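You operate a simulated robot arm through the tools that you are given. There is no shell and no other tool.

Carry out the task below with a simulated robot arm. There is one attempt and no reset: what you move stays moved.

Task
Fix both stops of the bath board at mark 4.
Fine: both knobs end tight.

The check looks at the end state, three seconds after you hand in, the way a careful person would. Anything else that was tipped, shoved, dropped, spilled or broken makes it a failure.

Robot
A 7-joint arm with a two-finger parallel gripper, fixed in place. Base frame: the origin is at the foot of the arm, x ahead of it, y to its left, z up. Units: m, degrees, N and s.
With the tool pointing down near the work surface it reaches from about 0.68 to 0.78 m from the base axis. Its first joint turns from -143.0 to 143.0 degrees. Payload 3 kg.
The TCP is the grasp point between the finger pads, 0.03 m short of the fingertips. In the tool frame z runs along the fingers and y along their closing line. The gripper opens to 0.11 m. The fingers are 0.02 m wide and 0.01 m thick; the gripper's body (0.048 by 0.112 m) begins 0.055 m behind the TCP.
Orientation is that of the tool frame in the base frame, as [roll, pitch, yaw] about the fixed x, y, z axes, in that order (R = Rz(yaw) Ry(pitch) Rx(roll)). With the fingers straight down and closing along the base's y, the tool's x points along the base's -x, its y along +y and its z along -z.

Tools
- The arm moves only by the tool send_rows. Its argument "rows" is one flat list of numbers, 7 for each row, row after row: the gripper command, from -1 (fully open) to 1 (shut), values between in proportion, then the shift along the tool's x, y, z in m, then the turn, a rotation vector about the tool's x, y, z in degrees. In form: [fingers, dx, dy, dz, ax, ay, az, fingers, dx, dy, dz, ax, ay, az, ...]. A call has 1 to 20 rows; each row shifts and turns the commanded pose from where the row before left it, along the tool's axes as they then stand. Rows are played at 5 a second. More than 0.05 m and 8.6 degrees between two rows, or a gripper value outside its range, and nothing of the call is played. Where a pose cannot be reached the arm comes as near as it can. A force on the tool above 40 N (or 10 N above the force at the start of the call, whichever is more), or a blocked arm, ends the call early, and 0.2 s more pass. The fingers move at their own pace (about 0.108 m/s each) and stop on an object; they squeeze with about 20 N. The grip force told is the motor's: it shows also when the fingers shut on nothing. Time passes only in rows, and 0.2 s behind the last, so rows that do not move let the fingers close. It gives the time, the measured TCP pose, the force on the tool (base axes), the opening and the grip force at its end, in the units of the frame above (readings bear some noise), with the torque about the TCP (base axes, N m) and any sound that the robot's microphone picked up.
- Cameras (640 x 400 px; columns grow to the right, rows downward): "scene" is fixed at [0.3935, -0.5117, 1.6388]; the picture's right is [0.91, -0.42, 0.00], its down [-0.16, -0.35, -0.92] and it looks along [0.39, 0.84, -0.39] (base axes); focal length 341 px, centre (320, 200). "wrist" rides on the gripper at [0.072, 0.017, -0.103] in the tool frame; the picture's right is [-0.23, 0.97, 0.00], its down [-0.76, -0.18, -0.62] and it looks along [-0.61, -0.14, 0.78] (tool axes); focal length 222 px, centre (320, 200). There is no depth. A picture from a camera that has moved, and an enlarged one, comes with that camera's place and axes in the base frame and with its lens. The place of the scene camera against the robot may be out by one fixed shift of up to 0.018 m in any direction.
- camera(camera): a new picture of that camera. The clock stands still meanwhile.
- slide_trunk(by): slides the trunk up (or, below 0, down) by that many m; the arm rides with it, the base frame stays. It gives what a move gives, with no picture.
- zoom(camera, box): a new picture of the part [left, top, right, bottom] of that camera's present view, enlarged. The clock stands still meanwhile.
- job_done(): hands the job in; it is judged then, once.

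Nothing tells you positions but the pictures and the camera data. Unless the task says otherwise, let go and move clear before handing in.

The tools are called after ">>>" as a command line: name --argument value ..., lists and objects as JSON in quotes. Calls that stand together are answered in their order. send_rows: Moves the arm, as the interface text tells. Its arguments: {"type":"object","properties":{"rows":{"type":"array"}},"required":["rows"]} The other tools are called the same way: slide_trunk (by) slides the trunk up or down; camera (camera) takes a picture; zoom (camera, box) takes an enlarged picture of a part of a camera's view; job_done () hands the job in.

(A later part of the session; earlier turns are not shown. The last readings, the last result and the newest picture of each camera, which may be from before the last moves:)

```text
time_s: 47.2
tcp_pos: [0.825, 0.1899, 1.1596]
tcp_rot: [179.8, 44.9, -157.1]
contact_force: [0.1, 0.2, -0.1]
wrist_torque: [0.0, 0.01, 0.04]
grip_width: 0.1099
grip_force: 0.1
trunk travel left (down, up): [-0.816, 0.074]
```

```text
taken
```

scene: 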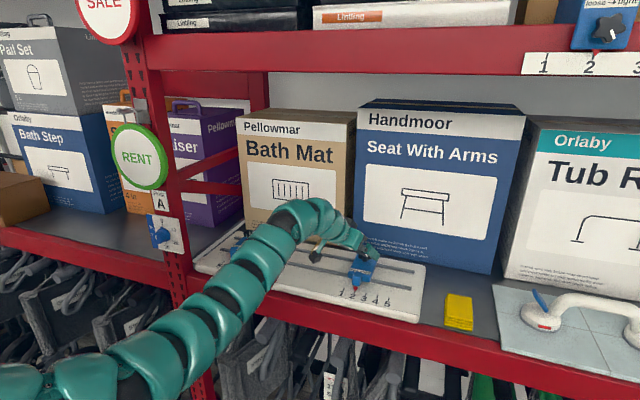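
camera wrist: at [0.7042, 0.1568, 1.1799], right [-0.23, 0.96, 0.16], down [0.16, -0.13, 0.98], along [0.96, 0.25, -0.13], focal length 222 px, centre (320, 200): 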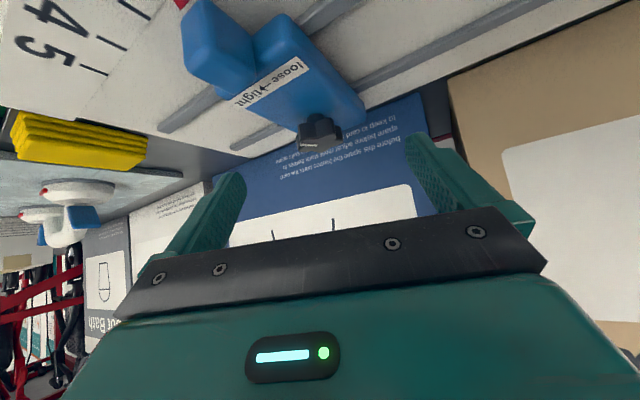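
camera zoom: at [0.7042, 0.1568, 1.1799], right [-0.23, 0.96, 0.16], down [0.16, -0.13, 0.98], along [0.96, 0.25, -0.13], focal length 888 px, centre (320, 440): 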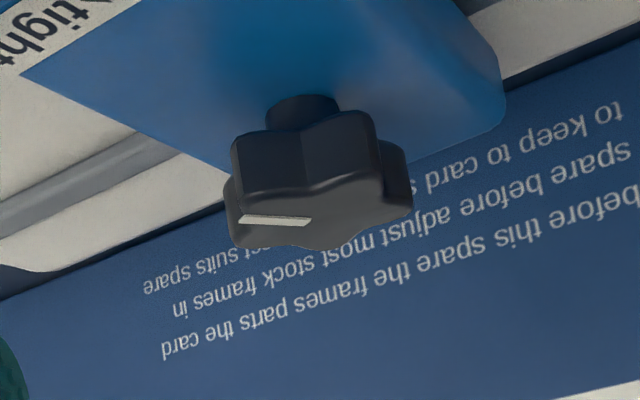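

The right knob's axis is at about (0.8745, 0.2095), top at 1.113 m, with its white line at the same angle as the left one. I'll swing the open hand 38° clockwise around it so that the loosening, sliding and tightening all stay within reach.

>>> send_rows --rows '[-1, -0.0003, 0.00706, 0.0003, 5.365, 0, 5.383, -1, -0.0003, 0.00706, 0.0003, 5.365, 0, 5.383, -1, -0.0003, 0.00706, 0.0003, 5.365, 0, 5.383, -1, -0.0003, 0.00706, 0.0003, 5.365, 0, 5.383, -1, -0.0003, 0.00706, 0.0003, 5.365, 0, 5.383, -1, 0, 0, 0, 0, 0, 0]'

>>> camera --camera "wrist"

>>> zoom --camera "wrist" --box '[240, 90, 400, 190]'

>>> camera --camera "scene"

```text
time_s: 48.6
tcp_pos: [0.8133, 0.2115, 1.1554]
tcp_rot: [179.9, 44.9, 165.0]
contact_force: [0.2, -0.2, -0.4]
wrist_torque: [0.0, -0.01, 0.01]
grip_width: 0.11
grip_force: 0.0
out of reach, approached as far as the arm can: row 5
trunk travel left (down, up): [-0.816, 0.074]
```

```text
taken
camera wrist: at [0.6971, 0.2594, 1.1758], right [0.41, 0.9, 0.16], down [0.05, -0.2, 0.98], along [0.91, -0.39, -0.13], focal length 222 px, centre (320, 200)
```

wrist: 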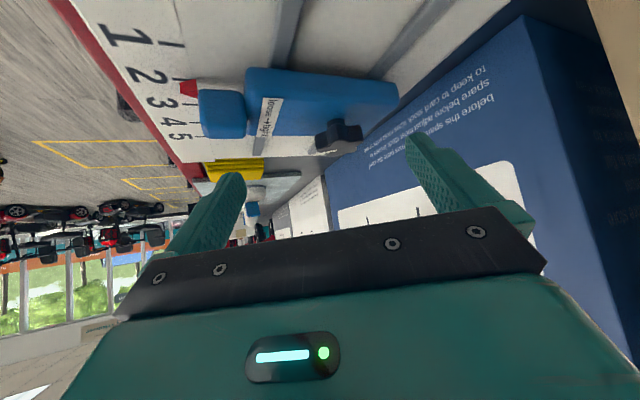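

```text
4.00 times, centred on (320, 140) of wrist
camera zoom: at [0.6971, 0.2594, 1.1758], right [0.41, 0.9, 0.16], down [0.05, -0.2, 0.98], along [0.91, -0.39, -0.13], focal length 888 px, centre (320, 440)
```

zoom: 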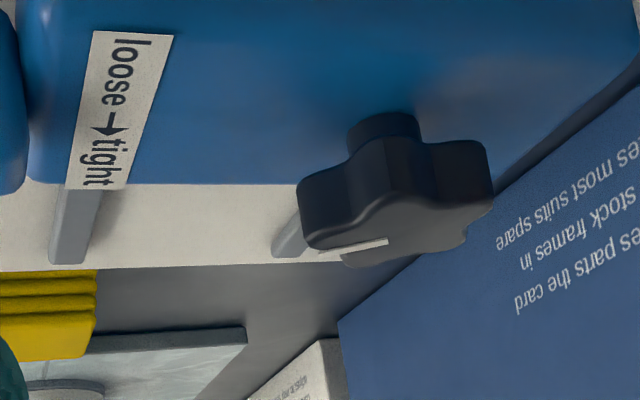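

```text
taken
```

scene: 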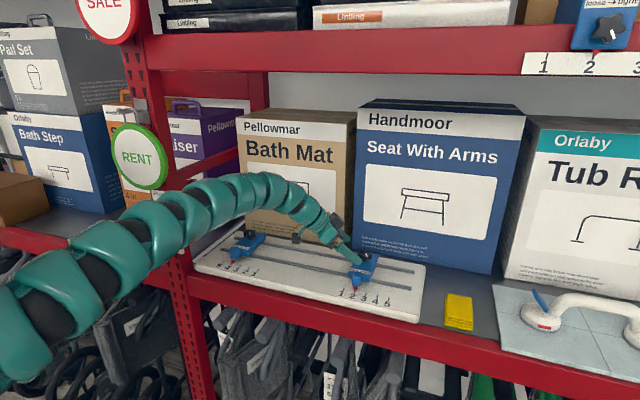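

Row 5 ran out of reach: the wrist can't go far enough from this side at this trunk height. I'll back out in front of the shelf and try a lower trunk, which earlier seemed to allow more reach.

>>> send_rows --rows '[-1, 0.0181, -0.0218, -0.0286, 0, 0, 0, -1, 0.0181, -0.0218, -0.0286, 0, 0, 0, -1, 0.0181, -0.0218, -0.0286, 0, 0, 0, -1, 0.0181, -0.0218, -0.0286, 0, 0, 0, -1, -0.034, 0, -0.034, 0, 0, 0, -1, -0.034, 0, -0.034, 0, 0, 0]'

>>> slide_trunk --by -0.1

>>> camera --camera "scene"

```text
time_s: 50.0
tcp_pos: [0.7031, 0.2038, 1.2816]
tcp_rot: [179.8, 44.9, 165.1]
contact_force: [0.3, 0.0, 0.3]
wrist_torque: [-0.03, -0.04, -0.06]
grip_width: 0.1098
grip_force: 0.1
out of reach, approached as far as the arm can: row 3, 4
trunk travel left (down, up): [-0.816, 0.074]
```

```text
time_s: 51.4
tcp_pos: [0.7036, 0.203, 1.1801]
tcp_rot: [179.8, 44.9, 165.1]
contact_force: [0.2, 0.3, 0.5]
wrist_torque: [0.03, 0.02, 0.01]
grip_width: 0.1099
grip_force: 0.0
trunk travel left (down, up): [-0.716, 0.174]
```

```text
taken
```

scene: 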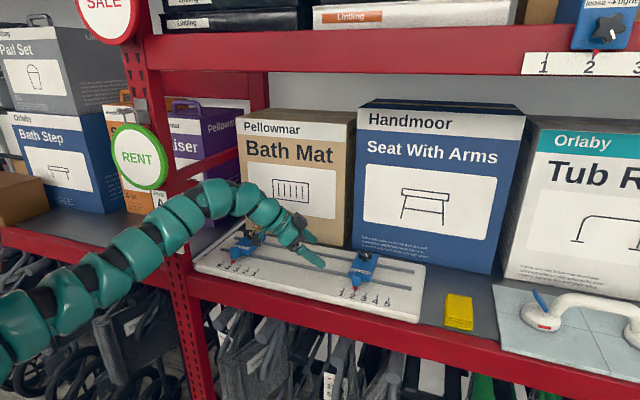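

The trunk is 0.1 m lower now. I try again to reach the pre-grip point for the right knob from the same hand direction.

>>> send_rows --rows '[-1, -0.0159, 0.0126, 0.0231, 0, 0, 0, -1, -0.0159, 0.0126, 0.0231, 0, 0, 0, -1, -0.0159, 0.0126, 0.0231, 0, 0, 0, -1, -0.0159, 0.0126, 0.0231, 0, 0, 0]'

>>> camera --camera "scene"

```text
time_s: 52.4
tcp_pos: [0.8122, 0.2216, 1.1598]
tcp_rot: [179.9, 44.6, 165.2]
contact_force: [-0.8, -0.8, 2.2]
wrist_torque: [0.06, 0.1, 0.02]
grip_width: 0.1101
grip_force: 0.1
out of reach, approached as far as the arm can: row 4
trunk travel left (down, up): [-0.716, 0.174]
```

```text
taken
```

scene: 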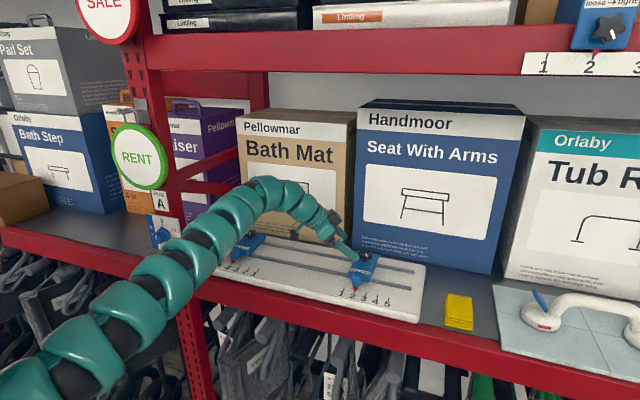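

The limit is the same with the trunk lower; fitting all the limit points, the wrist must stay within about 0.67 m of a point near (0.12, -0.16), so a larger tilt (about 55°) with the hand facing 0–50° should work for the right stop. I swing the hand back and tilt it further.

>>> send_rows --rows '[-1, -0.0008, -0.0084, 0.0008, -5.335, 0, -5.41, -1, -0.0008, -0.0084, 0.0008, -5.335, 0, -5.41, -1, -0.0008, -0.0084, 0.0008, -5.335, 0, -5.41, -1, -0.0008, -0.0084, 0.0008, -5.335, 0, -5.41, -1, -0.0008, -0.0084, 0.0008, -5.335, 0, -5.41, -1, 0, 0, 0, 0, -5.2, 0, -1, 0, 0, 0, 0, -5.2, 0]'

>>> camera --camera "scene"

>>> camera --camera "wrist"

```text
time_s: 52.8
tcp_pos: [0.8033, 0.2082, 1.126]
tcp_rot: [-173.3, 41.3, 176.3]
contact_force: [-5.7, 1.0, 15.4]
wrist_torque: [-0.93, 0.09, -0.39]
grip_width: 0.1098
grip_force: 0.1
trunk travel left (down, up): [-0.716, 0.174]
stopped in row 2: the force on the tool passed its limit at 80 N (the readings are from after the stop); the commanded pose is now the measured one
```

```text
taken
```

scene: 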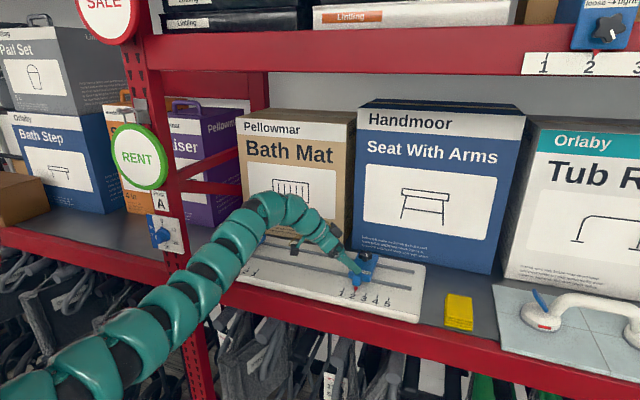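

```text
taken
camera wrist: at [0.6848, 0.2436, 1.1515], right [0.31, 0.95, 0.07], down [0.14, -0.11, 0.98], along [0.94, -0.29, -0.17], focal length 222 px, centre (320, 200)
```

wrist: 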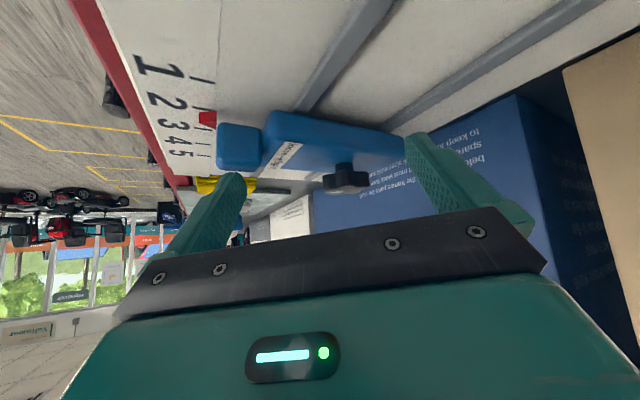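

The arm jumped to a different posture mid-move and the hand dipped and bumped something (it stopped on force). I check what it touched and whether anything shifted.

>>> zoom --camera "scene" --box '[310, 220, 430, 320]'

>>> zoom --camera "scene" --box '[190, 210, 310, 300]'

>>> zoom --camera "wrist" --box '[190, 60, 500, 250]'

```text
4.00 times, centred on (370, 270) of scene
camera zoom: at [0.3935, -0.5117, 1.6388], right [0.91, -0.42, 0.0], down [-0.16, -0.35, -0.92], along [0.39, 0.84, -0.39], focal length 1364 px, centre (120, -80)
```

zoom: 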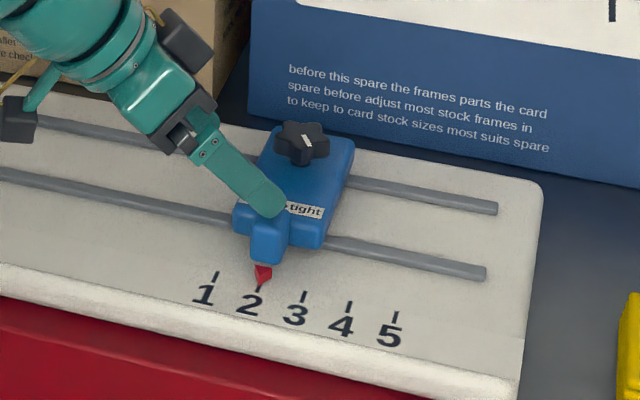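

```text
4.44 times, centred on (250, 255) of scene
camera zoom: at [0.3935, -0.5117, 1.6388], right [0.91, -0.42, 0.0], down [-0.16, -0.35, -0.92], along [0.39, 0.84, -0.39], focal length 1515 px, centre (631, -44)
```

zoom: 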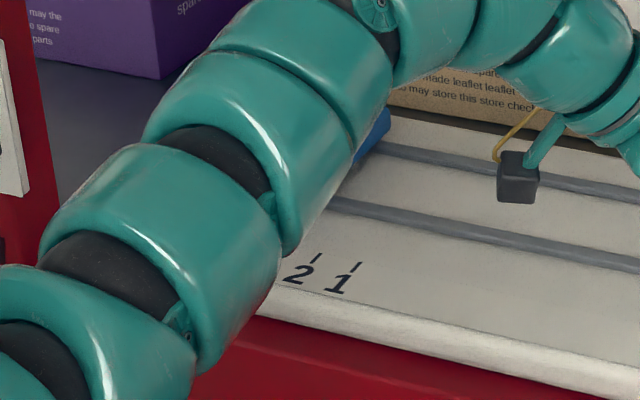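

```text
2.06 times, centred on (345, 155) of wrist
camera zoom: at [0.6848, 0.2436, 1.1515], right [0.31, 0.95, 0.07], down [0.14, -0.11, 0.98], along [0.94, -0.29, -0.17], focal length 459 px, centre (268, 293)
```

zoom: 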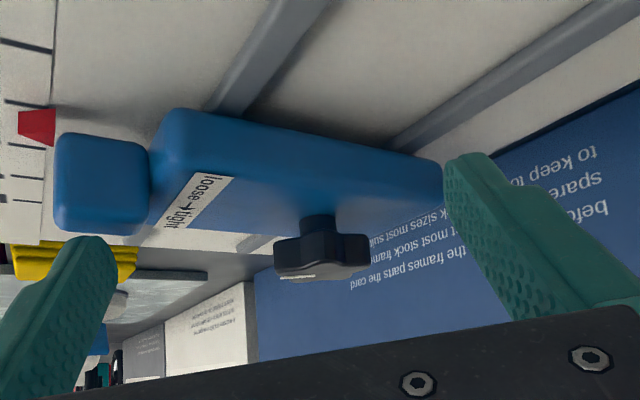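

The board and right stop haven't shifted (ticks at the same pixels, pointer still at 2); the fingertips just touch the stop's body. I lift straight up.

>>> send_rows --rows '[-1, -0.0132, -0.0018, -0.0149, 0, 0, 0]'

>>> send_rows --rows '[-1, -0.0165, -0.0022, -0.0187, 0, 0, 0, -1, 0, 0, 0, 0, 0, 0]'

>>> camera --camera "scene"

>>> camera --camera "wrist"

```text
time_s: 53.2
tcp_pos: [0.8044, 0.2083, 1.1399]
tcp_rot: [-173.1, 40.9, 176.4]
contact_force: [0.1, -0.9, -0.1]
wrist_torque: [0.0, 0.01, 0.02]
grip_width: 0.1098
grip_force: 0.1
trunk travel left (down, up): [-0.716, 0.174]
```

```text
time_s: 53.8
tcp_pos: [0.8058, 0.2087, 1.166]
tcp_rot: [-173.1, 41.0, 176.3]
contact_force: [0.2, 1.0, 0.3]
wrist_torque: [0.03, -0.01, -0.01]
grip_width: 0.1101
grip_force: 0.1
trunk travel left (down, up): [-0.716, 0.174]
```

```text
taken
```

scene: 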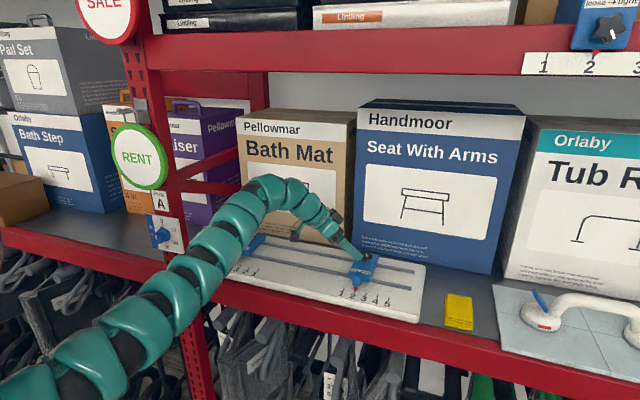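

```text
taken
camera wrist: at [0.6863, 0.2447, 1.1925], right [0.31, 0.95, 0.06], down [0.15, -0.11, 0.98], along [0.94, -0.29, -0.18], focal length 222 px, centre (320, 200)
```

wrist: 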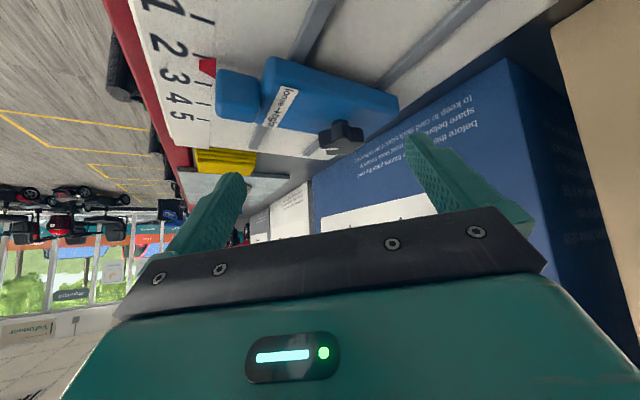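

The hand is clear and nothing appears disturbed. I level the hand's roll and then turn it in small steps toward the better facing direction, keeping a safe height.

>>> send_rows --rows '[-1, -0.0132, -0.0018, -0.0149, 0, 0, 0, -1, 0, 0, 0, -3.45, 0, 0, -1, 0, 0, 0, -3.45, 0, 0]'

>>> send_rows --rows '[-1, 0, 0, 0, -4.38, 0, -5.04, -1, 0, 0, 0, -4.38, 0, -5.04]'

>>> zoom --camera "scene" --box '[310, 220, 430, 320]'

```text
time_s: 54.6
tcp_pos: [0.803, 0.208, 1.187]
tcp_rot: [180.0, 40.9, 176.5]
contact_force: [-0.7, -0.1, 0.5]
wrist_torque: [-0.02, 0.02, 0.05]
grip_width: 0.11
grip_force: 0.0
trunk travel left (down, up): [-0.716, 0.174]
```

```text
time_s: 55.2
tcp_pos: [0.8052, 0.2072, 1.1881]
tcp_rot: [179.9, 41.1, -170.2]
contact_force: [0.1, 0.0, -0.3]
wrist_torque: [0.02, 0.02, 0.01]
grip_width: 0.11
grip_force: 0.1
trunk travel left (down, up): [-0.716, 0.174]
```

```text
4.00 times, centred on (370, 270) of scene
camera zoom: at [0.3935, -0.5117, 1.6388], right [0.91, -0.42, 0.0], down [-0.16, -0.35, -0.92], along [0.39, 0.84, -0.39], focal length 1364 px, centre (120, -80)
```

zoom: 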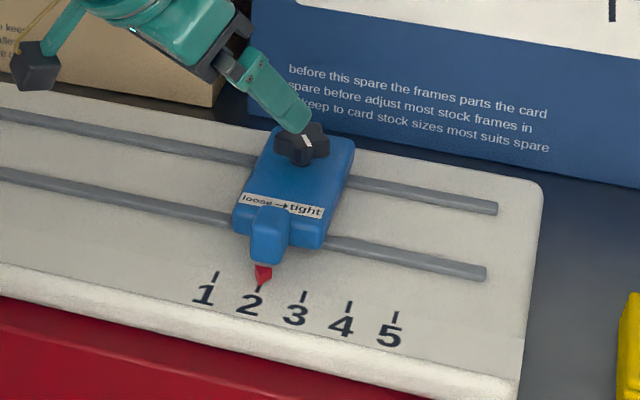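

All is still in place. I finish the turn, then tilt to 55° while moving to hover over the right knob.

>>> send_rows --rows '[-1, 0, 0, 0, -4.38, 0, -5.04, -1, 0, 0, 0, -4.38, 0, -5.04, -1, -0.0112, -0.0131, 0.02, 0, -7, 0]'

>>> send_rows --rows '[-1, -0.0084, -0.0131, 0.02, 0, -7, 0, -1, 0, 0, 0, 0, 0, 0]'

>>> camera --camera "scene"

>>> zoom --camera "wrist" --box '[210, 60, 430, 200]'

```text
time_s: 56.0
tcp_pos: [0.8295, 0.2045, 1.1785]
tcp_rot: [179.8, 48.1, -156.8]
contact_force: [0.2, -0.1, 0.1]
wrist_torque: [0.0, 0.03, 0.03]
grip_width: 0.1099
grip_force: 0.0
trunk travel left (down, up): [-0.716, 0.174]
```

```text
time_s: 56.6
tcp_pos: [0.8525, 0.201, 1.1715]
tcp_rot: [179.9, 55.1, -156.9]
contact_force: [-0.3, -0.3, 0.0]
wrist_torque: [-0.01, -0.01, -0.01]
grip_width: 0.11
grip_force: 0.1
trunk travel left (down, up): [-0.716, 0.174]
```

```text
taken
```

scene: 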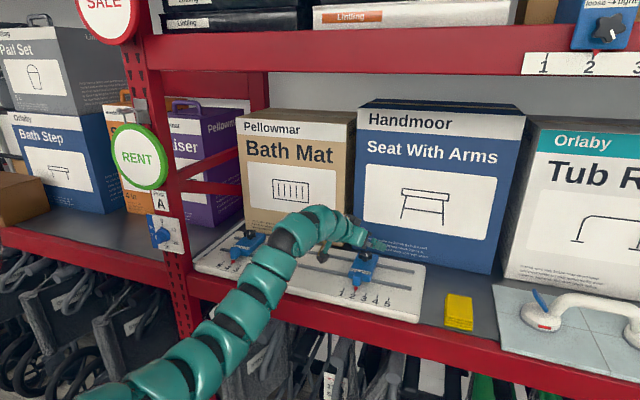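

```text
2.86 times, centred on (320, 130) of wrist
camera zoom: at [0.7286, 0.1661, 1.1697], right [-0.26, 0.95, 0.19], down [0.0, -0.19, 0.98], along [0.96, 0.26, 0.05], focal length 635 px, centre (320, 400)
```

zoom: 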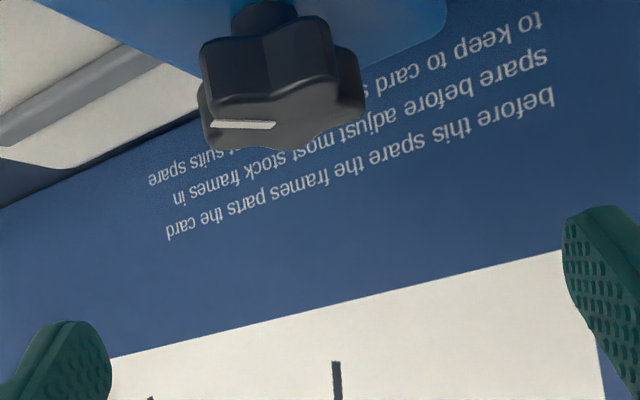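

Reached. The right knob's axis computes to (0.875, 0.209); I lower straight down with the fingers straddling it.

>>> send_rows --rows '[-1, 0.0134, -0.0004, 0.0124, 0, 0, 0, -1, 0.0134, -0.0004, 0.0124, 0, 0, 0, -1, 0.0133, -0.0004, 0.0124, 0, 0, 0, -1, 0, 0, 0, 0, 0, 0]'

>>> zoom --camera "wrist" --box '[210, 90, 430, 230]'

>>> zoom --camera "scene" --box '[310, 220, 430, 320]'

```text
time_s: 57.6
tcp_pos: [0.8599, 0.2033, 1.1194]
tcp_rot: [179.9, 55.2, -156.9]
contact_force: [-0.6, 0.1, -0.3]
wrist_torque: [0.0, 0.02, -0.01]
grip_width: 0.1102
grip_force: 0.1
trunk travel left (down, up): [-0.716, 0.174]
```

```text
2.86 times, centred on (320, 160) of wrist
camera zoom: at [0.7379, 0.1679, 1.1166], right [-0.26, 0.95, 0.19], down [0.0, -0.19, 0.98], along [0.96, 0.26, 0.05], focal length 635 px, centre (320, 314)
```

zoom: 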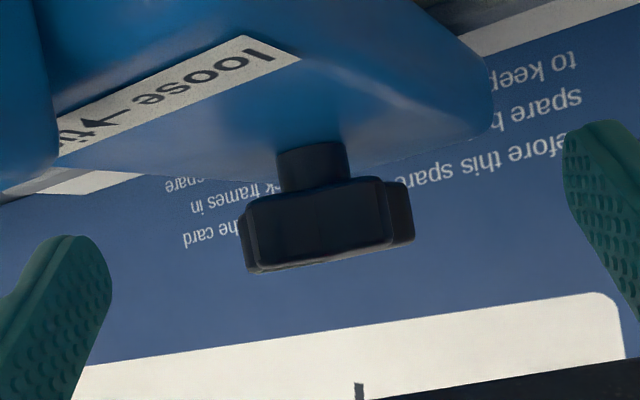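

```text
4.00 times, centred on (370, 270) of scene
camera zoom: at [0.3935, -0.5117, 1.6388], right [0.91, -0.42, 0.0], down [-0.16, -0.35, -0.92], along [0.39, 0.84, -0.39], focal length 1364 px, centre (120, -80)
```

zoom: 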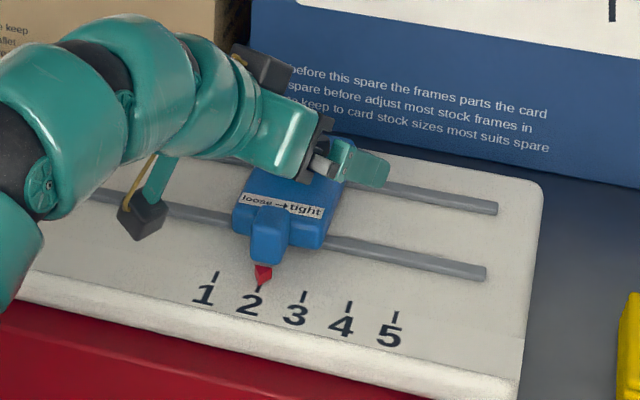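

Well centred. I close the fingers on the right knob.

>>> send_rows --rows '[-0.2, 0, 0.0005, 0, 0, 0, 0, 0.2, 0, 0, 0, 0, 0, 0, 1, 0, 0, 0, 0, 0, 0, 1, 0, 0, 0, 0, 0, 0]'

>>> zoom --camera "wrist" --box '[210, 90, 430, 230]'

```text
time_s: 58.6
tcp_pos: [0.8604, 0.2034, 1.1173]
tcp_rot: [179.9, 55.1, -157.0]
contact_force: [-0.2, 0.4, 1.0]
wrist_torque: [0.1, 0.04, 0.01]
grip_width: 0.039
grip_force: 44.7
trunk travel left (down, up): [-0.716, 0.174]
```

```text
2.86 times, centred on (320, 160) of wrist
camera zoom: at [0.7375, 0.1689, 1.1164], right [-0.26, 0.95, 0.19], down [0.0, -0.19, 0.98], along [0.96, 0.26, 0.05], focal length 635 px, centre (320, 314)
```

zoom: 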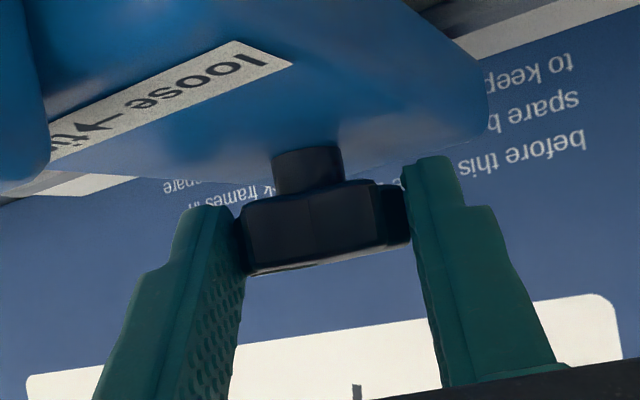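

A clean grip with no side force. I try a small counter-clockwise turn first, as on the left stop.

>>> send_rows --rows '[1, 0, -0.00114, 0, -3.28, 0, -2.29, 1, 0, -0.00114, 0, -3.28, 0, -2.29]'

>>> send_rows --rows '[1, 0, -0.00114, 0, -3.28, 0, -2.29, 1, 0, -0.00114, 0, -3.28, 0, -2.29]'

>>> zoom --camera "wrist" --box '[210, 90, 430, 230]'

```text
time_s: 59.2
tcp_pos: [0.8613, 0.2019, 1.1184]
tcp_rot: [179.9, 55.2, -148.8]
contact_force: [3.4, 2.7, 3.9]
wrist_torque: [0.05, 0.43, 0.03]
grip_width: 0.0392
grip_force: 44.7
trunk travel left (down, up): [-0.716, 0.174]
```

```text
time_s: 59.8
tcp_pos: [0.8628, 0.1995, 1.1181]
tcp_rot: [179.9, 55.1, -140.9]
contact_force: [5.0, 5.1, 6.5]
wrist_torque: [0.74, -0.5, 0.0]
grip_width: 0.0393
grip_force: 44.7
trunk travel left (down, up): [-0.716, 0.174]
```

```text
2.86 times, centred on (320, 160) of wrist
camera zoom: at [0.7539, 0.1325, 1.1161], right [-0.52, 0.84, 0.19], down [0.05, -0.19, 0.98], along [0.86, 0.52, 0.05], focal length 635 px, centre (320, 314)
```

zoom: 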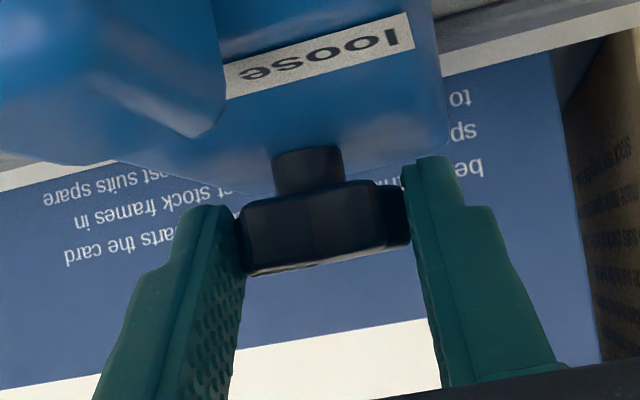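

Same as the left: counter-clockwise turns freely. I go on loosening by another 14°, easing a small side load.

>>> send_rows --rows '[1, -0.0016, 0.0001, 0.0006, 0, 0, 0, 1, 0, -0.002, 0, -5.74, 0, -4.0, 1, 0, -0.002, 0, -5.74, 0, -4.0]'

>>> camera --camera "scene"

```text
time_s: 60.6
tcp_pos: [0.8671, 0.1959, 1.1177]
tcp_rot: [179.7, 54.9, -127.1]
contact_force: [-0.3, -2.5, 2.4]
wrist_torque: [-0.84, 0.89, -0.03]
grip_width: 0.0394
grip_force: 44.6
trunk travel left (down, up): [-0.716, 0.174]
```

```text
taken
```

scene: 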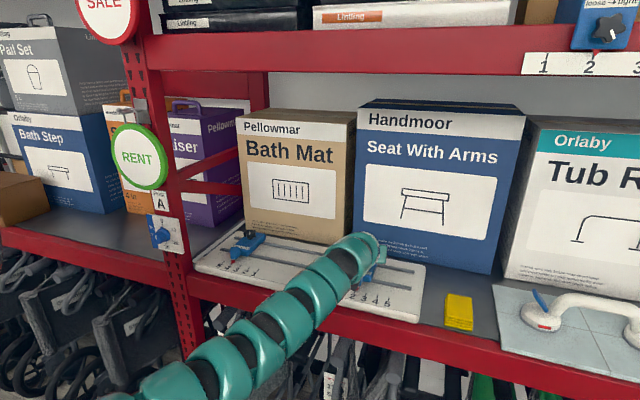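

The knob is 30° loosened. A small 3 mm push along the rail toward mark 4 tells whether it's free.

>>> send_rows --rows '[1, 0.0001, -0.0015, -0.0002, 0, 0, 0, 1, 0.0001, -0.0015, -0.0002, 0, 0, 0]'

>>> zoom --camera "scene" --box '[330, 270, 400, 310]'

```text
time_s: 61.2
tcp_pos: [0.8678, 0.1929, 1.117]
tcp_rot: [179.8, 55.0, -127.0]
contact_force: [-3.5, -2.4, -2.8]
wrist_torque: [-1.14, 0.77, 0.04]
grip_width: 0.0392
grip_force: 45.5
trunk travel left (down, up): [-0.716, 0.174]
```

```text
9.14 times, centred on (365, 290) of scene
camera zoom: at [0.3935, -0.5117, 1.6388], right [0.91, -0.42, 0.0], down [-0.16, -0.35, -0.92], along [0.39, 0.84, -0.39], focal length 3117 px, centre (-91, -623)
```

zoom: 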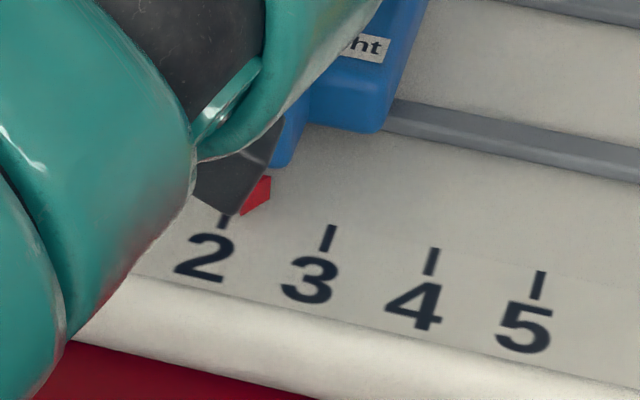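

The stop moved freely. Before sliding all the way I turn the hand back 10° (to stay within reach at mark 4) and check that it's still free there.

>>> send_rows --rows '[1, 0, 0.0014, 0, 4.1, 0, 2.87, 1, 0, 0.0014, 0, 4.1, 0, 2.87]'

>>> send_rows --rows '[1, 0, -0.0015, 0, 0, 0, 0, 1, 0, -0.0015, 0, 0, 0, 0]'

>>> zoom --camera "scene" --box '[330, 270, 400, 310]'

```text
time_s: 61.8
tcp_pos: [0.8663, 0.1971, 1.117]
tcp_rot: [179.8, 55.0, -137.0]
contact_force: [-6.2, -3.1, -8.0]
wrist_torque: [0.28, -0.89, -0.01]
grip_width: 0.0388
grip_force: 45.4
trunk travel left (down, up): [-0.716, 0.174]
```

```text
time_s: 62.4
tcp_pos: [0.8687, 0.1938, 1.1175]
tcp_rot: [179.9, 55.0, -137.1]
contact_force: [-5.5, -4.3, -4.0]
wrist_torque: [-0.65, 0.53, -0.01]
grip_width: 0.0389
grip_force: 45.0
trunk travel left (down, up): [-0.716, 0.174]
```

```text
9.14 times, centred on (365, 290) of scene
camera zoom: at [0.3935, -0.5117, 1.6388], right [0.91, -0.42, 0.0], down [-0.16, -0.35, -0.92], along [0.39, 0.84, -0.39], focal length 3117 px, centre (-91, -623)
```

zoom: 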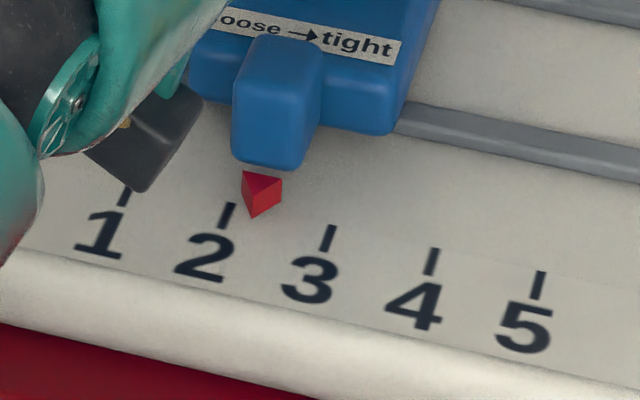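

Still free at this angle; the pointer is about 8 mm past mark 2. I slide it 50 mm on along the rail.

>>> send_rows --rows '[1, 0.0005, -0.007, -0.0002, 0, 0, 0, 1, 0.0003, -0.00714, 0.0, 0, 0, 0, 1, -0.0001, -0.00714, 0.0002, 0, 0, 0]'

>>> send_rows --rows '[1, -0.0001, -0.00714, 0.0002, 0, 0, 0, 1, -0.0001, -0.00714, 0.0002, 0, 0, 0, 1, -0.0001, -0.00714, 0.0002, 0, 0, 0, 1, -0.0001, -0.00714, 0.0002, 0, 0, 0]'

>>> zoom --camera "scene" --box '[330, 270, 400, 310]'

>>> camera --camera "scene"

```text
time_s: 63.2
tcp_pos: [0.8845, 0.1785, 1.1182]
tcp_rot: [180.0, 55.0, -136.9]
contact_force: [3.6, 1.6, -4.7]
wrist_torque: [0.42, 0.07, 0.05]
grip_width: 0.039
grip_force: 45.8
trunk travel left (down, up): [-0.716, 0.174]
```

```text
time_s: 64.2
tcp_pos: [0.9039, 0.1604, 1.1181]
tcp_rot: [179.9, 55.1, -137.0]
contact_force: [4.1, 4.9, -0.3]
wrist_torque: [0.18, 0.26, 0.03]
grip_width: 0.0389
grip_force: 45.0
trunk travel left (down, up): [-0.716, 0.174]
```

```text
9.14 times, centred on (365, 290) of scene
camera zoom: at [0.3935, -0.5117, 1.6388], right [0.91, -0.42, 0.0], down [-0.16, -0.35, -0.92], along [0.39, 0.84, -0.39], focal length 3117 px, centre (-91, -623)
```

zoom: 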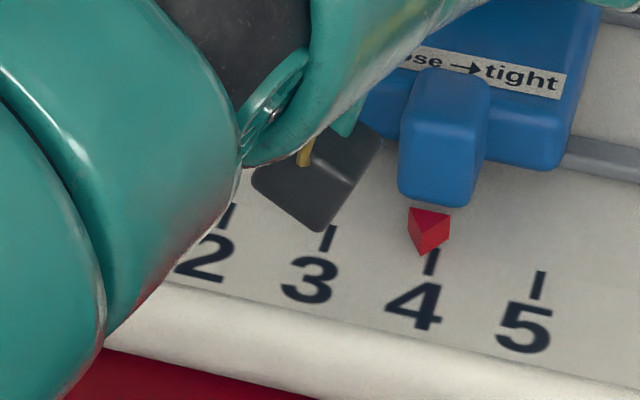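

```text
taken
```

scene: 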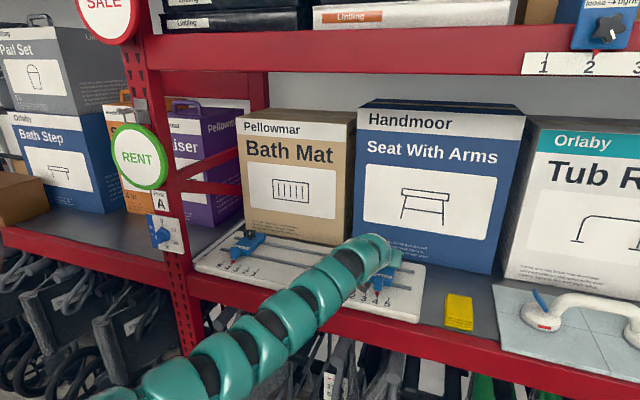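

About 3.4 mm short of mark 4. I nudge further and zoom in closer.

>>> send_rows --rows '[1, 0, -0.0017, 0, 0, 0, 0, 1, 0, -0.0017, 0, 0, 0, 0, 1, 0, 0, 0, 0, 0, 0]'

>>> zoom --camera "scene" --box '[364, 286, 388, 302]'

```text
time_s: 65.0
tcp_pos: [0.9057, 0.1564, 1.1176]
tcp_rot: [180.0, 55.0, -136.9]
contact_force: [5.6, 6.0, 2.5]
wrist_torque: [-0.7, 0.69, 0.03]
grip_width: 0.0391
grip_force: 44.7
trunk travel left (down, up): [-0.716, 0.174]
```

```text
16.00 times, centred on (376, 294) of scene
camera zoom: at [0.3935, -0.5117, 1.6388], right [0.91, -0.42, 0.0], down [-0.16, -0.35, -0.92], along [0.39, 0.84, -0.39], focal length 5455 px, centre (-576, -1304)
```

zoom: 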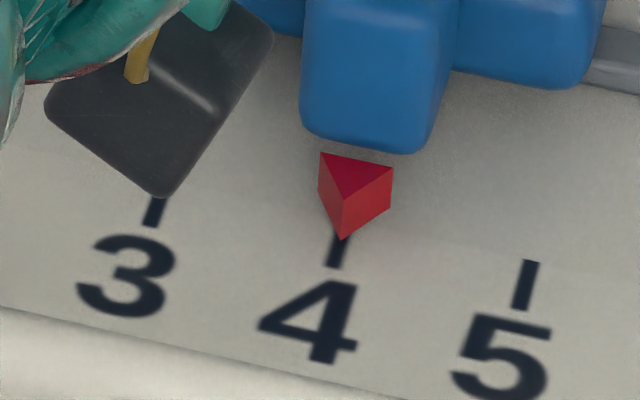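

The pointer is now on mark 4 within about half a millimetre. I begin tightening clockwise.

>>> send_rows --rows '[1, -0.0008, 0, 0.0012, 0, 0, 0, 1, 0, 0.0017, 0, 4.92, 0, 3.43, 1, 0, 0.0017, 0, 4.92, 0, 3.43]'

>>> zoom --camera "scene" --box '[364, 286, 388, 302]'

```text
time_s: 65.8
tcp_pos: [0.9056, 0.1587, 1.1189]
tcp_rot: [-180.0, 55.2, -149.0]
contact_force: [8.6, 1.7, 6.7]
wrist_torque: [-0.12, -0.65, -0.07]
grip_width: 0.039
grip_force: 45.4
trunk travel left (down, up): [-0.716, 0.174]
```

```text
16.00 times, centred on (376, 294) of scene
camera zoom: at [0.3935, -0.5117, 1.6388], right [0.91, -0.42, 0.0], down [-0.16, -0.35, -0.92], along [0.39, 0.84, -0.39], focal length 5455 px, centre (-576, -1304)
```

zoom: 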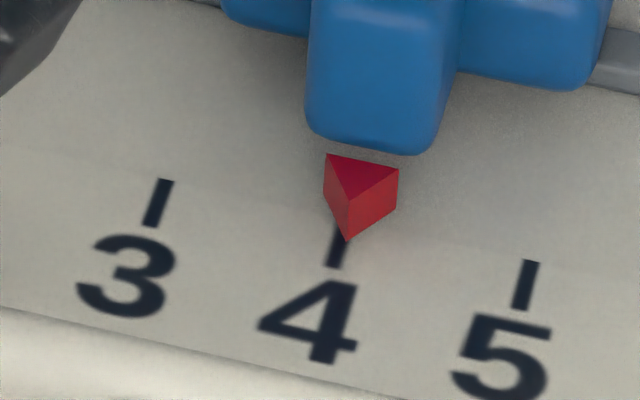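

Tightening drifted the stop about 1 mm past the mark. I nudge it back before the final turn.

>>> send_rows --rows '[1, -0.0003, 0.0021, 0.0004, 0, 0, 0, 1, 0, 0, 0, 0, 0, 0]'

>>> zoom --camera "scene" --box '[364, 286, 388, 302]'

```text
time_s: 66.4
tcp_pos: [0.9049, 0.1592, 1.1185]
tcp_rot: [179.9, 55.0, -149.1]
contact_force: [5.9, -6.3, 4.3]
wrist_torque: [0.09, -0.92, -0.15]
grip_width: 0.0389
grip_force: 45.2
trunk travel left (down, up): [-0.716, 0.174]
```

```text
16.00 times, centred on (376, 294) of scene
camera zoom: at [0.3935, -0.5117, 1.6388], right [0.91, -0.42, 0.0], down [-0.16, -0.35, -0.92], along [0.39, 0.84, -0.39], focal length 5455 px, centre (-576, -1304)
```

zoom: 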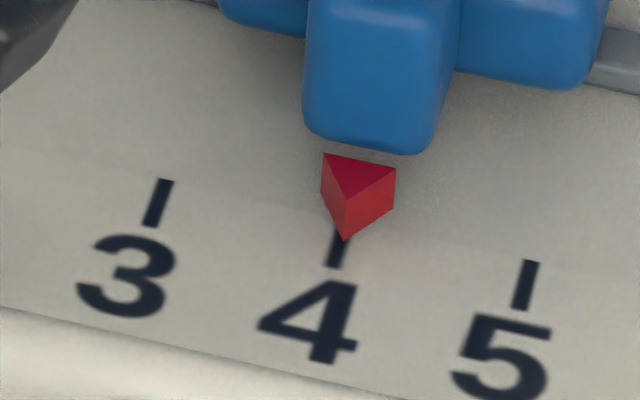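

It's within about 1 mm of mark 4 with the clamp starting to bite. I continue tightening in small steps.

>>> send_rows --rows '[1, 0, 0.0014, 0, 4.1, 0, 2.86]'

>>> send_rows --rows '[1, 0, 0.0014, 0, 4.1, 0, 2.86]'

>>> zoom --camera "scene" --box '[364, 286, 388, 302]'

>>> zoom --camera "wrist" --box '[210, 90, 430, 230]'

```text
time_s: 66.8
tcp_pos: [0.9041, 0.1606, 1.1179]
tcp_rot: [179.9, 55.0, -154.0]
contact_force: [4.4, -8.5, 5.3]
wrist_torque: [-0.79, 0.62, -0.15]
grip_width: 0.0391
grip_force: 45.1
trunk travel left (down, up): [-0.716, 0.174]
```

```text
time_s: 67.2
tcp_pos: [0.902, 0.163, 1.1185]
tcp_rot: [179.9, 55.2, -159.2]
contact_force: [3.7, -9.9, 4.8]
wrist_torque: [-0.41, 0.39, -0.16]
grip_width: 0.039
grip_force: 44.8
trunk travel left (down, up): [-0.716, 0.174]
```

```text
16.00 times, centred on (376, 294) of scene
camera zoom: at [0.3935, -0.5117, 1.6388], right [0.91, -0.42, 0.0], down [-0.16, -0.35, -0.92], along [0.39, 0.84, -0.39], focal length 5455 px, centre (-576, -1304)
```

zoom: 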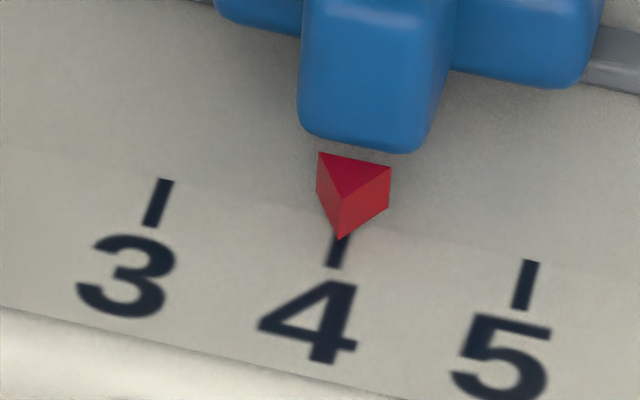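

```text
2.86 times, centred on (320, 160) of wrist
camera zoom: at [0.7783, 0.132, 1.1163], right [-0.23, 0.96, 0.19], down [-0.01, -0.19, 0.98], along [0.97, 0.22, 0.05], focal length 635 px, centre (320, 314)
```

zoom: 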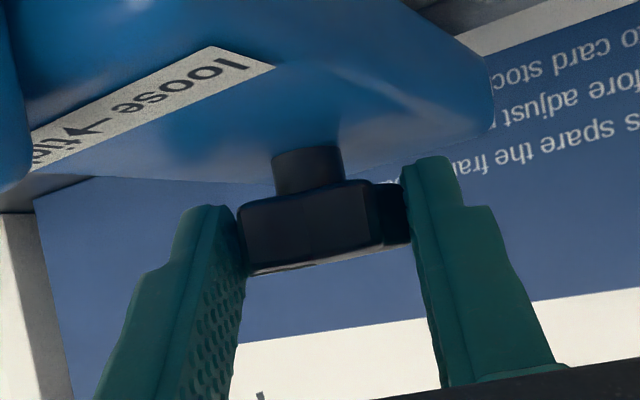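

The pointer is now almost exactly on mark 4; I relieve the remaining side load and go on turning.

>>> send_rows --rows '[1, -0.0006, -0.0022, 0.0008, 0, 0, 0, 1, 0, 0.0014, 0, 4.1, 0, 2.86]'

>>> zoom --camera "scene" --box '[364, 286, 388, 302]'

```text
time_s: 67.8
tcp_pos: [0.9021, 0.1633, 1.116]
tcp_rot: [179.9, 55.0, -163.8]
contact_force: [-3.2, -8.8, 1.4]
wrist_torque: [-0.7, 0.21, 0.54]
grip_width: 0.039
grip_force: 45.0
trunk travel left (down, up): [-0.716, 0.174]
```

```text
16.00 times, centred on (376, 294) of scene
camera zoom: at [0.3935, -0.5117, 1.6388], right [0.91, -0.42, 0.0], down [-0.16, -0.35, -0.92], along [0.39, 0.84, -0.39], focal length 5455 px, centre (-576, -1304)
```

zoom: 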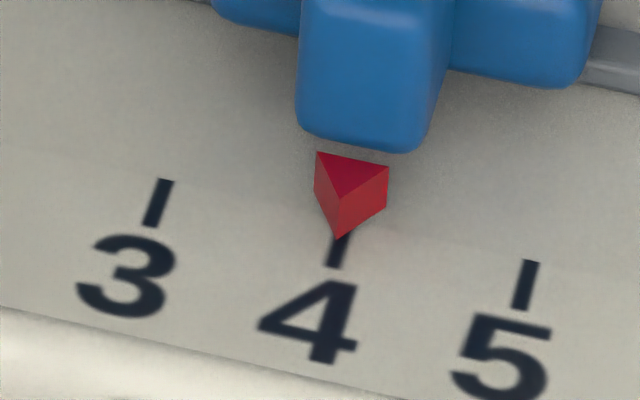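

The torque is now about 0.66 N·m and the pointer sits on mark 4. One more small turn to make sure it's firmly tight.

>>> send_rows --rows '[1, 0, 0.0014, 0, 4.1, 0, 2.86]'

>>> zoom --camera "wrist" --box '[210, 90, 430, 230]'

>>> zoom --camera "scene" --box '[364, 286, 388, 302]'

```text
time_s: 68.2
tcp_pos: [0.9031, 0.1653, 1.119]
tcp_rot: [179.9, 55.0, -169.0]
contact_force: [5.2, -2.6, 1.5]
wrist_torque: [-0.65, -0.24, 0.31]
grip_width: 0.0395
grip_force: 44.9
trunk travel left (down, up): [-0.716, 0.174]
```

```text
2.86 times, centred on (320, 160) of wrist
camera zoom: at [0.7761, 0.1571, 1.1164], right [-0.06, 0.98, 0.19], down [-0.04, -0.19, 0.98], along [1.0, 0.05, 0.05], focal length 635 px, centre (320, 314)
```

zoom: 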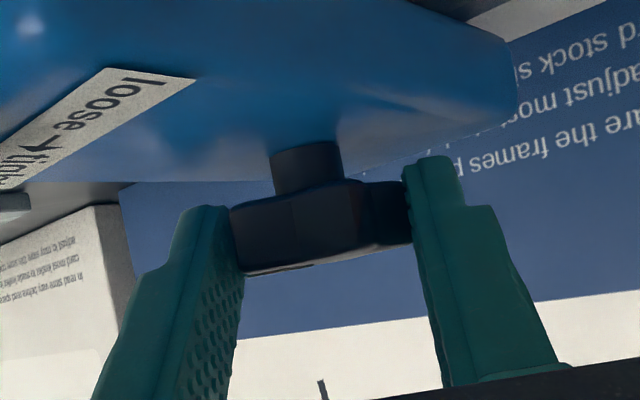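

```text
16.00 times, centred on (376, 294) of scene
camera zoom: at [0.3935, -0.5117, 1.6388], right [0.91, -0.42, 0.0], down [-0.16, -0.35, -0.92], along [0.39, 0.84, -0.39], focal length 5455 px, centre (-576, -1304)
```

zoom: 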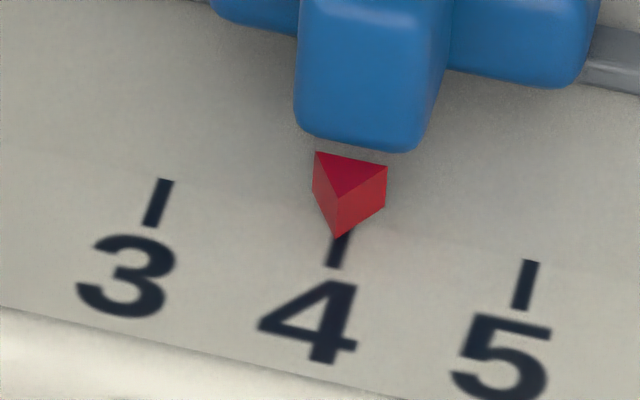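

The fingers slipped on the knob again, i.e. it's at its tight stop, and the pointer still sits on 4. I open the fingers and lift straight up to inspect.

>>> send_rows --rows '[0.2, 0, 0, 0, 0, 0, 0, -0.2, 0, 0, 0, 0, 0, 0, -0.8, 0, 0, 0, 0, 0, 0, -0.8, -0.0164, 0, -0.0115, 0, 0, 0, -0.8, -0.0246, 0, -0.0172, 0, 0, 0, -0.8, 0, 0, 0, 0, 0, 0]'

>>> zoom --camera "wrist" --box '[210, 60, 430, 200]'

>>> zoom --camera "scene" --box '[330, 230, 430, 310]'

```text
time_s: 69.6
tcp_pos: [0.9038, 0.1649, 1.1678]
tcp_rot: [180.0, 55.1, -168.9]
contact_force: [-0.8, 0.0, -0.2]
wrist_torque: [-0.02, 0.02, 0.02]
grip_width: 0.0992
grip_force: 0.1
trunk travel left (down, up): [-0.716, 0.174]
```

```text
2.86 times, centred on (320, 130) of wrist
camera zoom: at [0.7762, 0.1574, 1.1662], right [-0.06, 0.98, 0.19], down [-0.04, -0.19, 0.98], along [1.0, 0.05, 0.05], focal length 635 px, centre (320, 400)
```

zoom: 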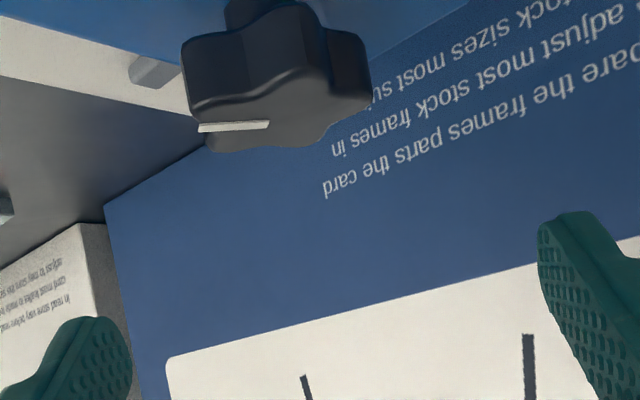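

```text
5.00 times, centred on (380, 270) of scene
camera zoom: at [0.3935, -0.5117, 1.6388], right [0.91, -0.42, 0.0], down [-0.16, -0.35, -0.92], along [0.39, 0.84, -0.39], focal length 1705 px, centre (20, -150)
```

zoom: 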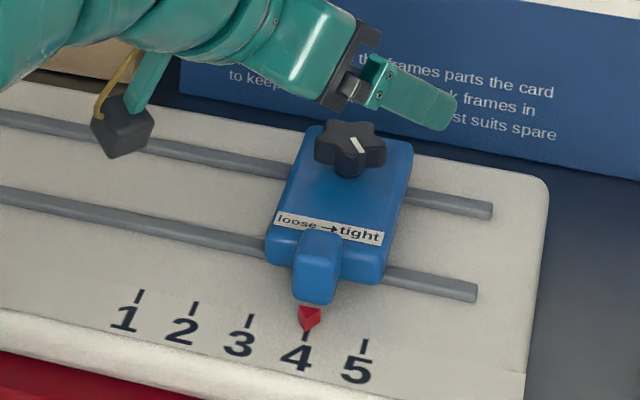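

The right knob's line is back at its tight angle and the stop sits at mark 4. As with the left, I'll re-grip squarely and check that resistance comes immediately.

>>> send_rows --rows '[-0.8, 0, 0, 0, -4.92, 0, -3.43, -0.8, 0, 0, 0, -4.92, 0, -3.43, -0.8, 0.0142, -0.0011, 0.0089, 0, 0, 0, -0.8, 0.0142, -0.0011, 0.0089, 0, 0, 0, -0.8, 0.0142, -0.001, 0.0089, 0, 0, 0, -0.8, 0, 0, 0, 0, 0, 0]'

>>> zoom --camera "wrist" --box '[210, 90, 430, 230]'

```text
time_s: 71.0
tcp_pos: [0.9017, 0.1614, 1.118]
tcp_rot: [179.9, 55.2, -156.9]
contact_force: [0.1, 0.7, 0.4]
wrist_torque: [-0.01, -0.01, 0.02]
grip_width: 0.099
grip_force: 0.1
trunk travel left (down, up): [-0.716, 0.174]
```

```text
2.86 times, centred on (320, 160) of wrist
camera zoom: at [0.7787, 0.1265, 1.1157], right [-0.26, 0.95, 0.19], down [0.0, -0.19, 0.98], along [0.96, 0.26, 0.05], focal length 635 px, centre (320, 314)
```

zoom: 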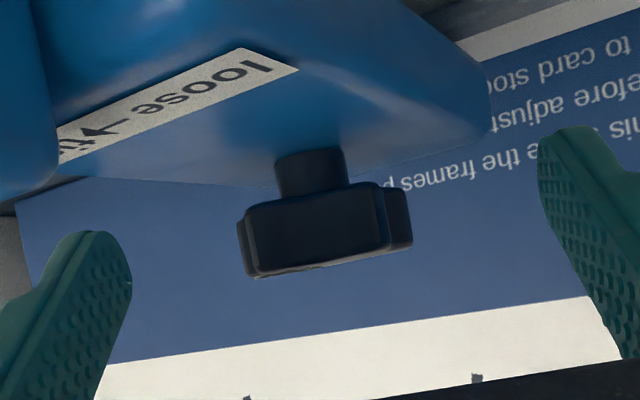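

Centred as before. I close and then turn clockwise by a few degrees.

>>> send_rows --rows '[-0.2, 0, 0, 0, 0, 0, 0, 0.2, 0, 0, 0, 0, 0, 0, 1, 0, 0, 0, 0, 0, 0, 1, 0, 0, 0, 0, 0, 0]'

>>> send_rows --rows '[1, 0, 0.0009, 0, 2.46, 0, 1.72]'

>>> send_rows --rows '[1, 0, 0.0009, 0, 2.46, 0, 1.72]'

>>> zoom --camera "scene" --box '[364, 286, 388, 302]'

```text
time_s: 72.0
tcp_pos: [0.9017, 0.1617, 1.1179]
tcp_rot: [179.9, 55.0, -157.0]
contact_force: [-0.7, 1.4, 0.2]
wrist_torque: [-0.02, 0.09, 0.01]
grip_width: 0.0391
grip_force: 44.9
trunk travel left (down, up): [-0.716, 0.174]
```

```text
time_s: 72.4
tcp_pos: [0.9003, 0.1627, 1.1162]
tcp_rot: [179.9, 55.0, -159.9]
contact_force: [0.1, 1.5, 1.1]
wrist_torque: [-0.46, 0.05, 0.15]
grip_width: 0.039
grip_force: 44.9
trunk travel left (down, up): [-0.716, 0.174]
```

```text
time_s: 72.8
tcp_pos: [0.9002, 0.1623, 1.1169]
tcp_rot: [-179.9, 54.9, -162.9]
contact_force: [0.1, 2.0, 0.9]
wrist_torque: [-0.49, 0.19, 0.91]
grip_width: 0.0392
grip_force: 45.2
trunk travel left (down, up): [-0.716, 0.174]
```

```text
16.00 times, centred on (376, 294) of scene
camera zoom: at [0.3935, -0.5117, 1.6388], right [0.91, -0.42, 0.0], down [-0.16, -0.35, -0.92], along [0.39, 0.84, -0.39], focal length 5455 px, centre (-576, -1304)
```

zoom: 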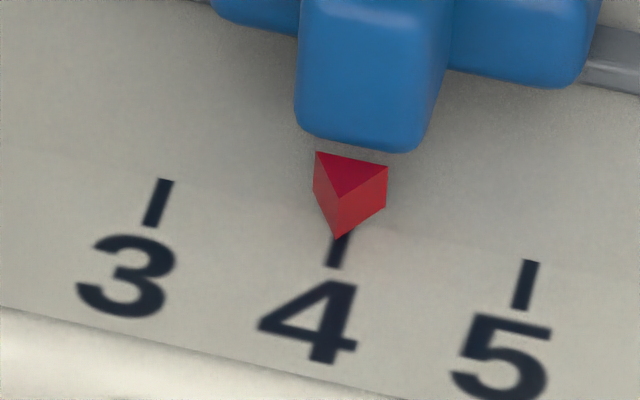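

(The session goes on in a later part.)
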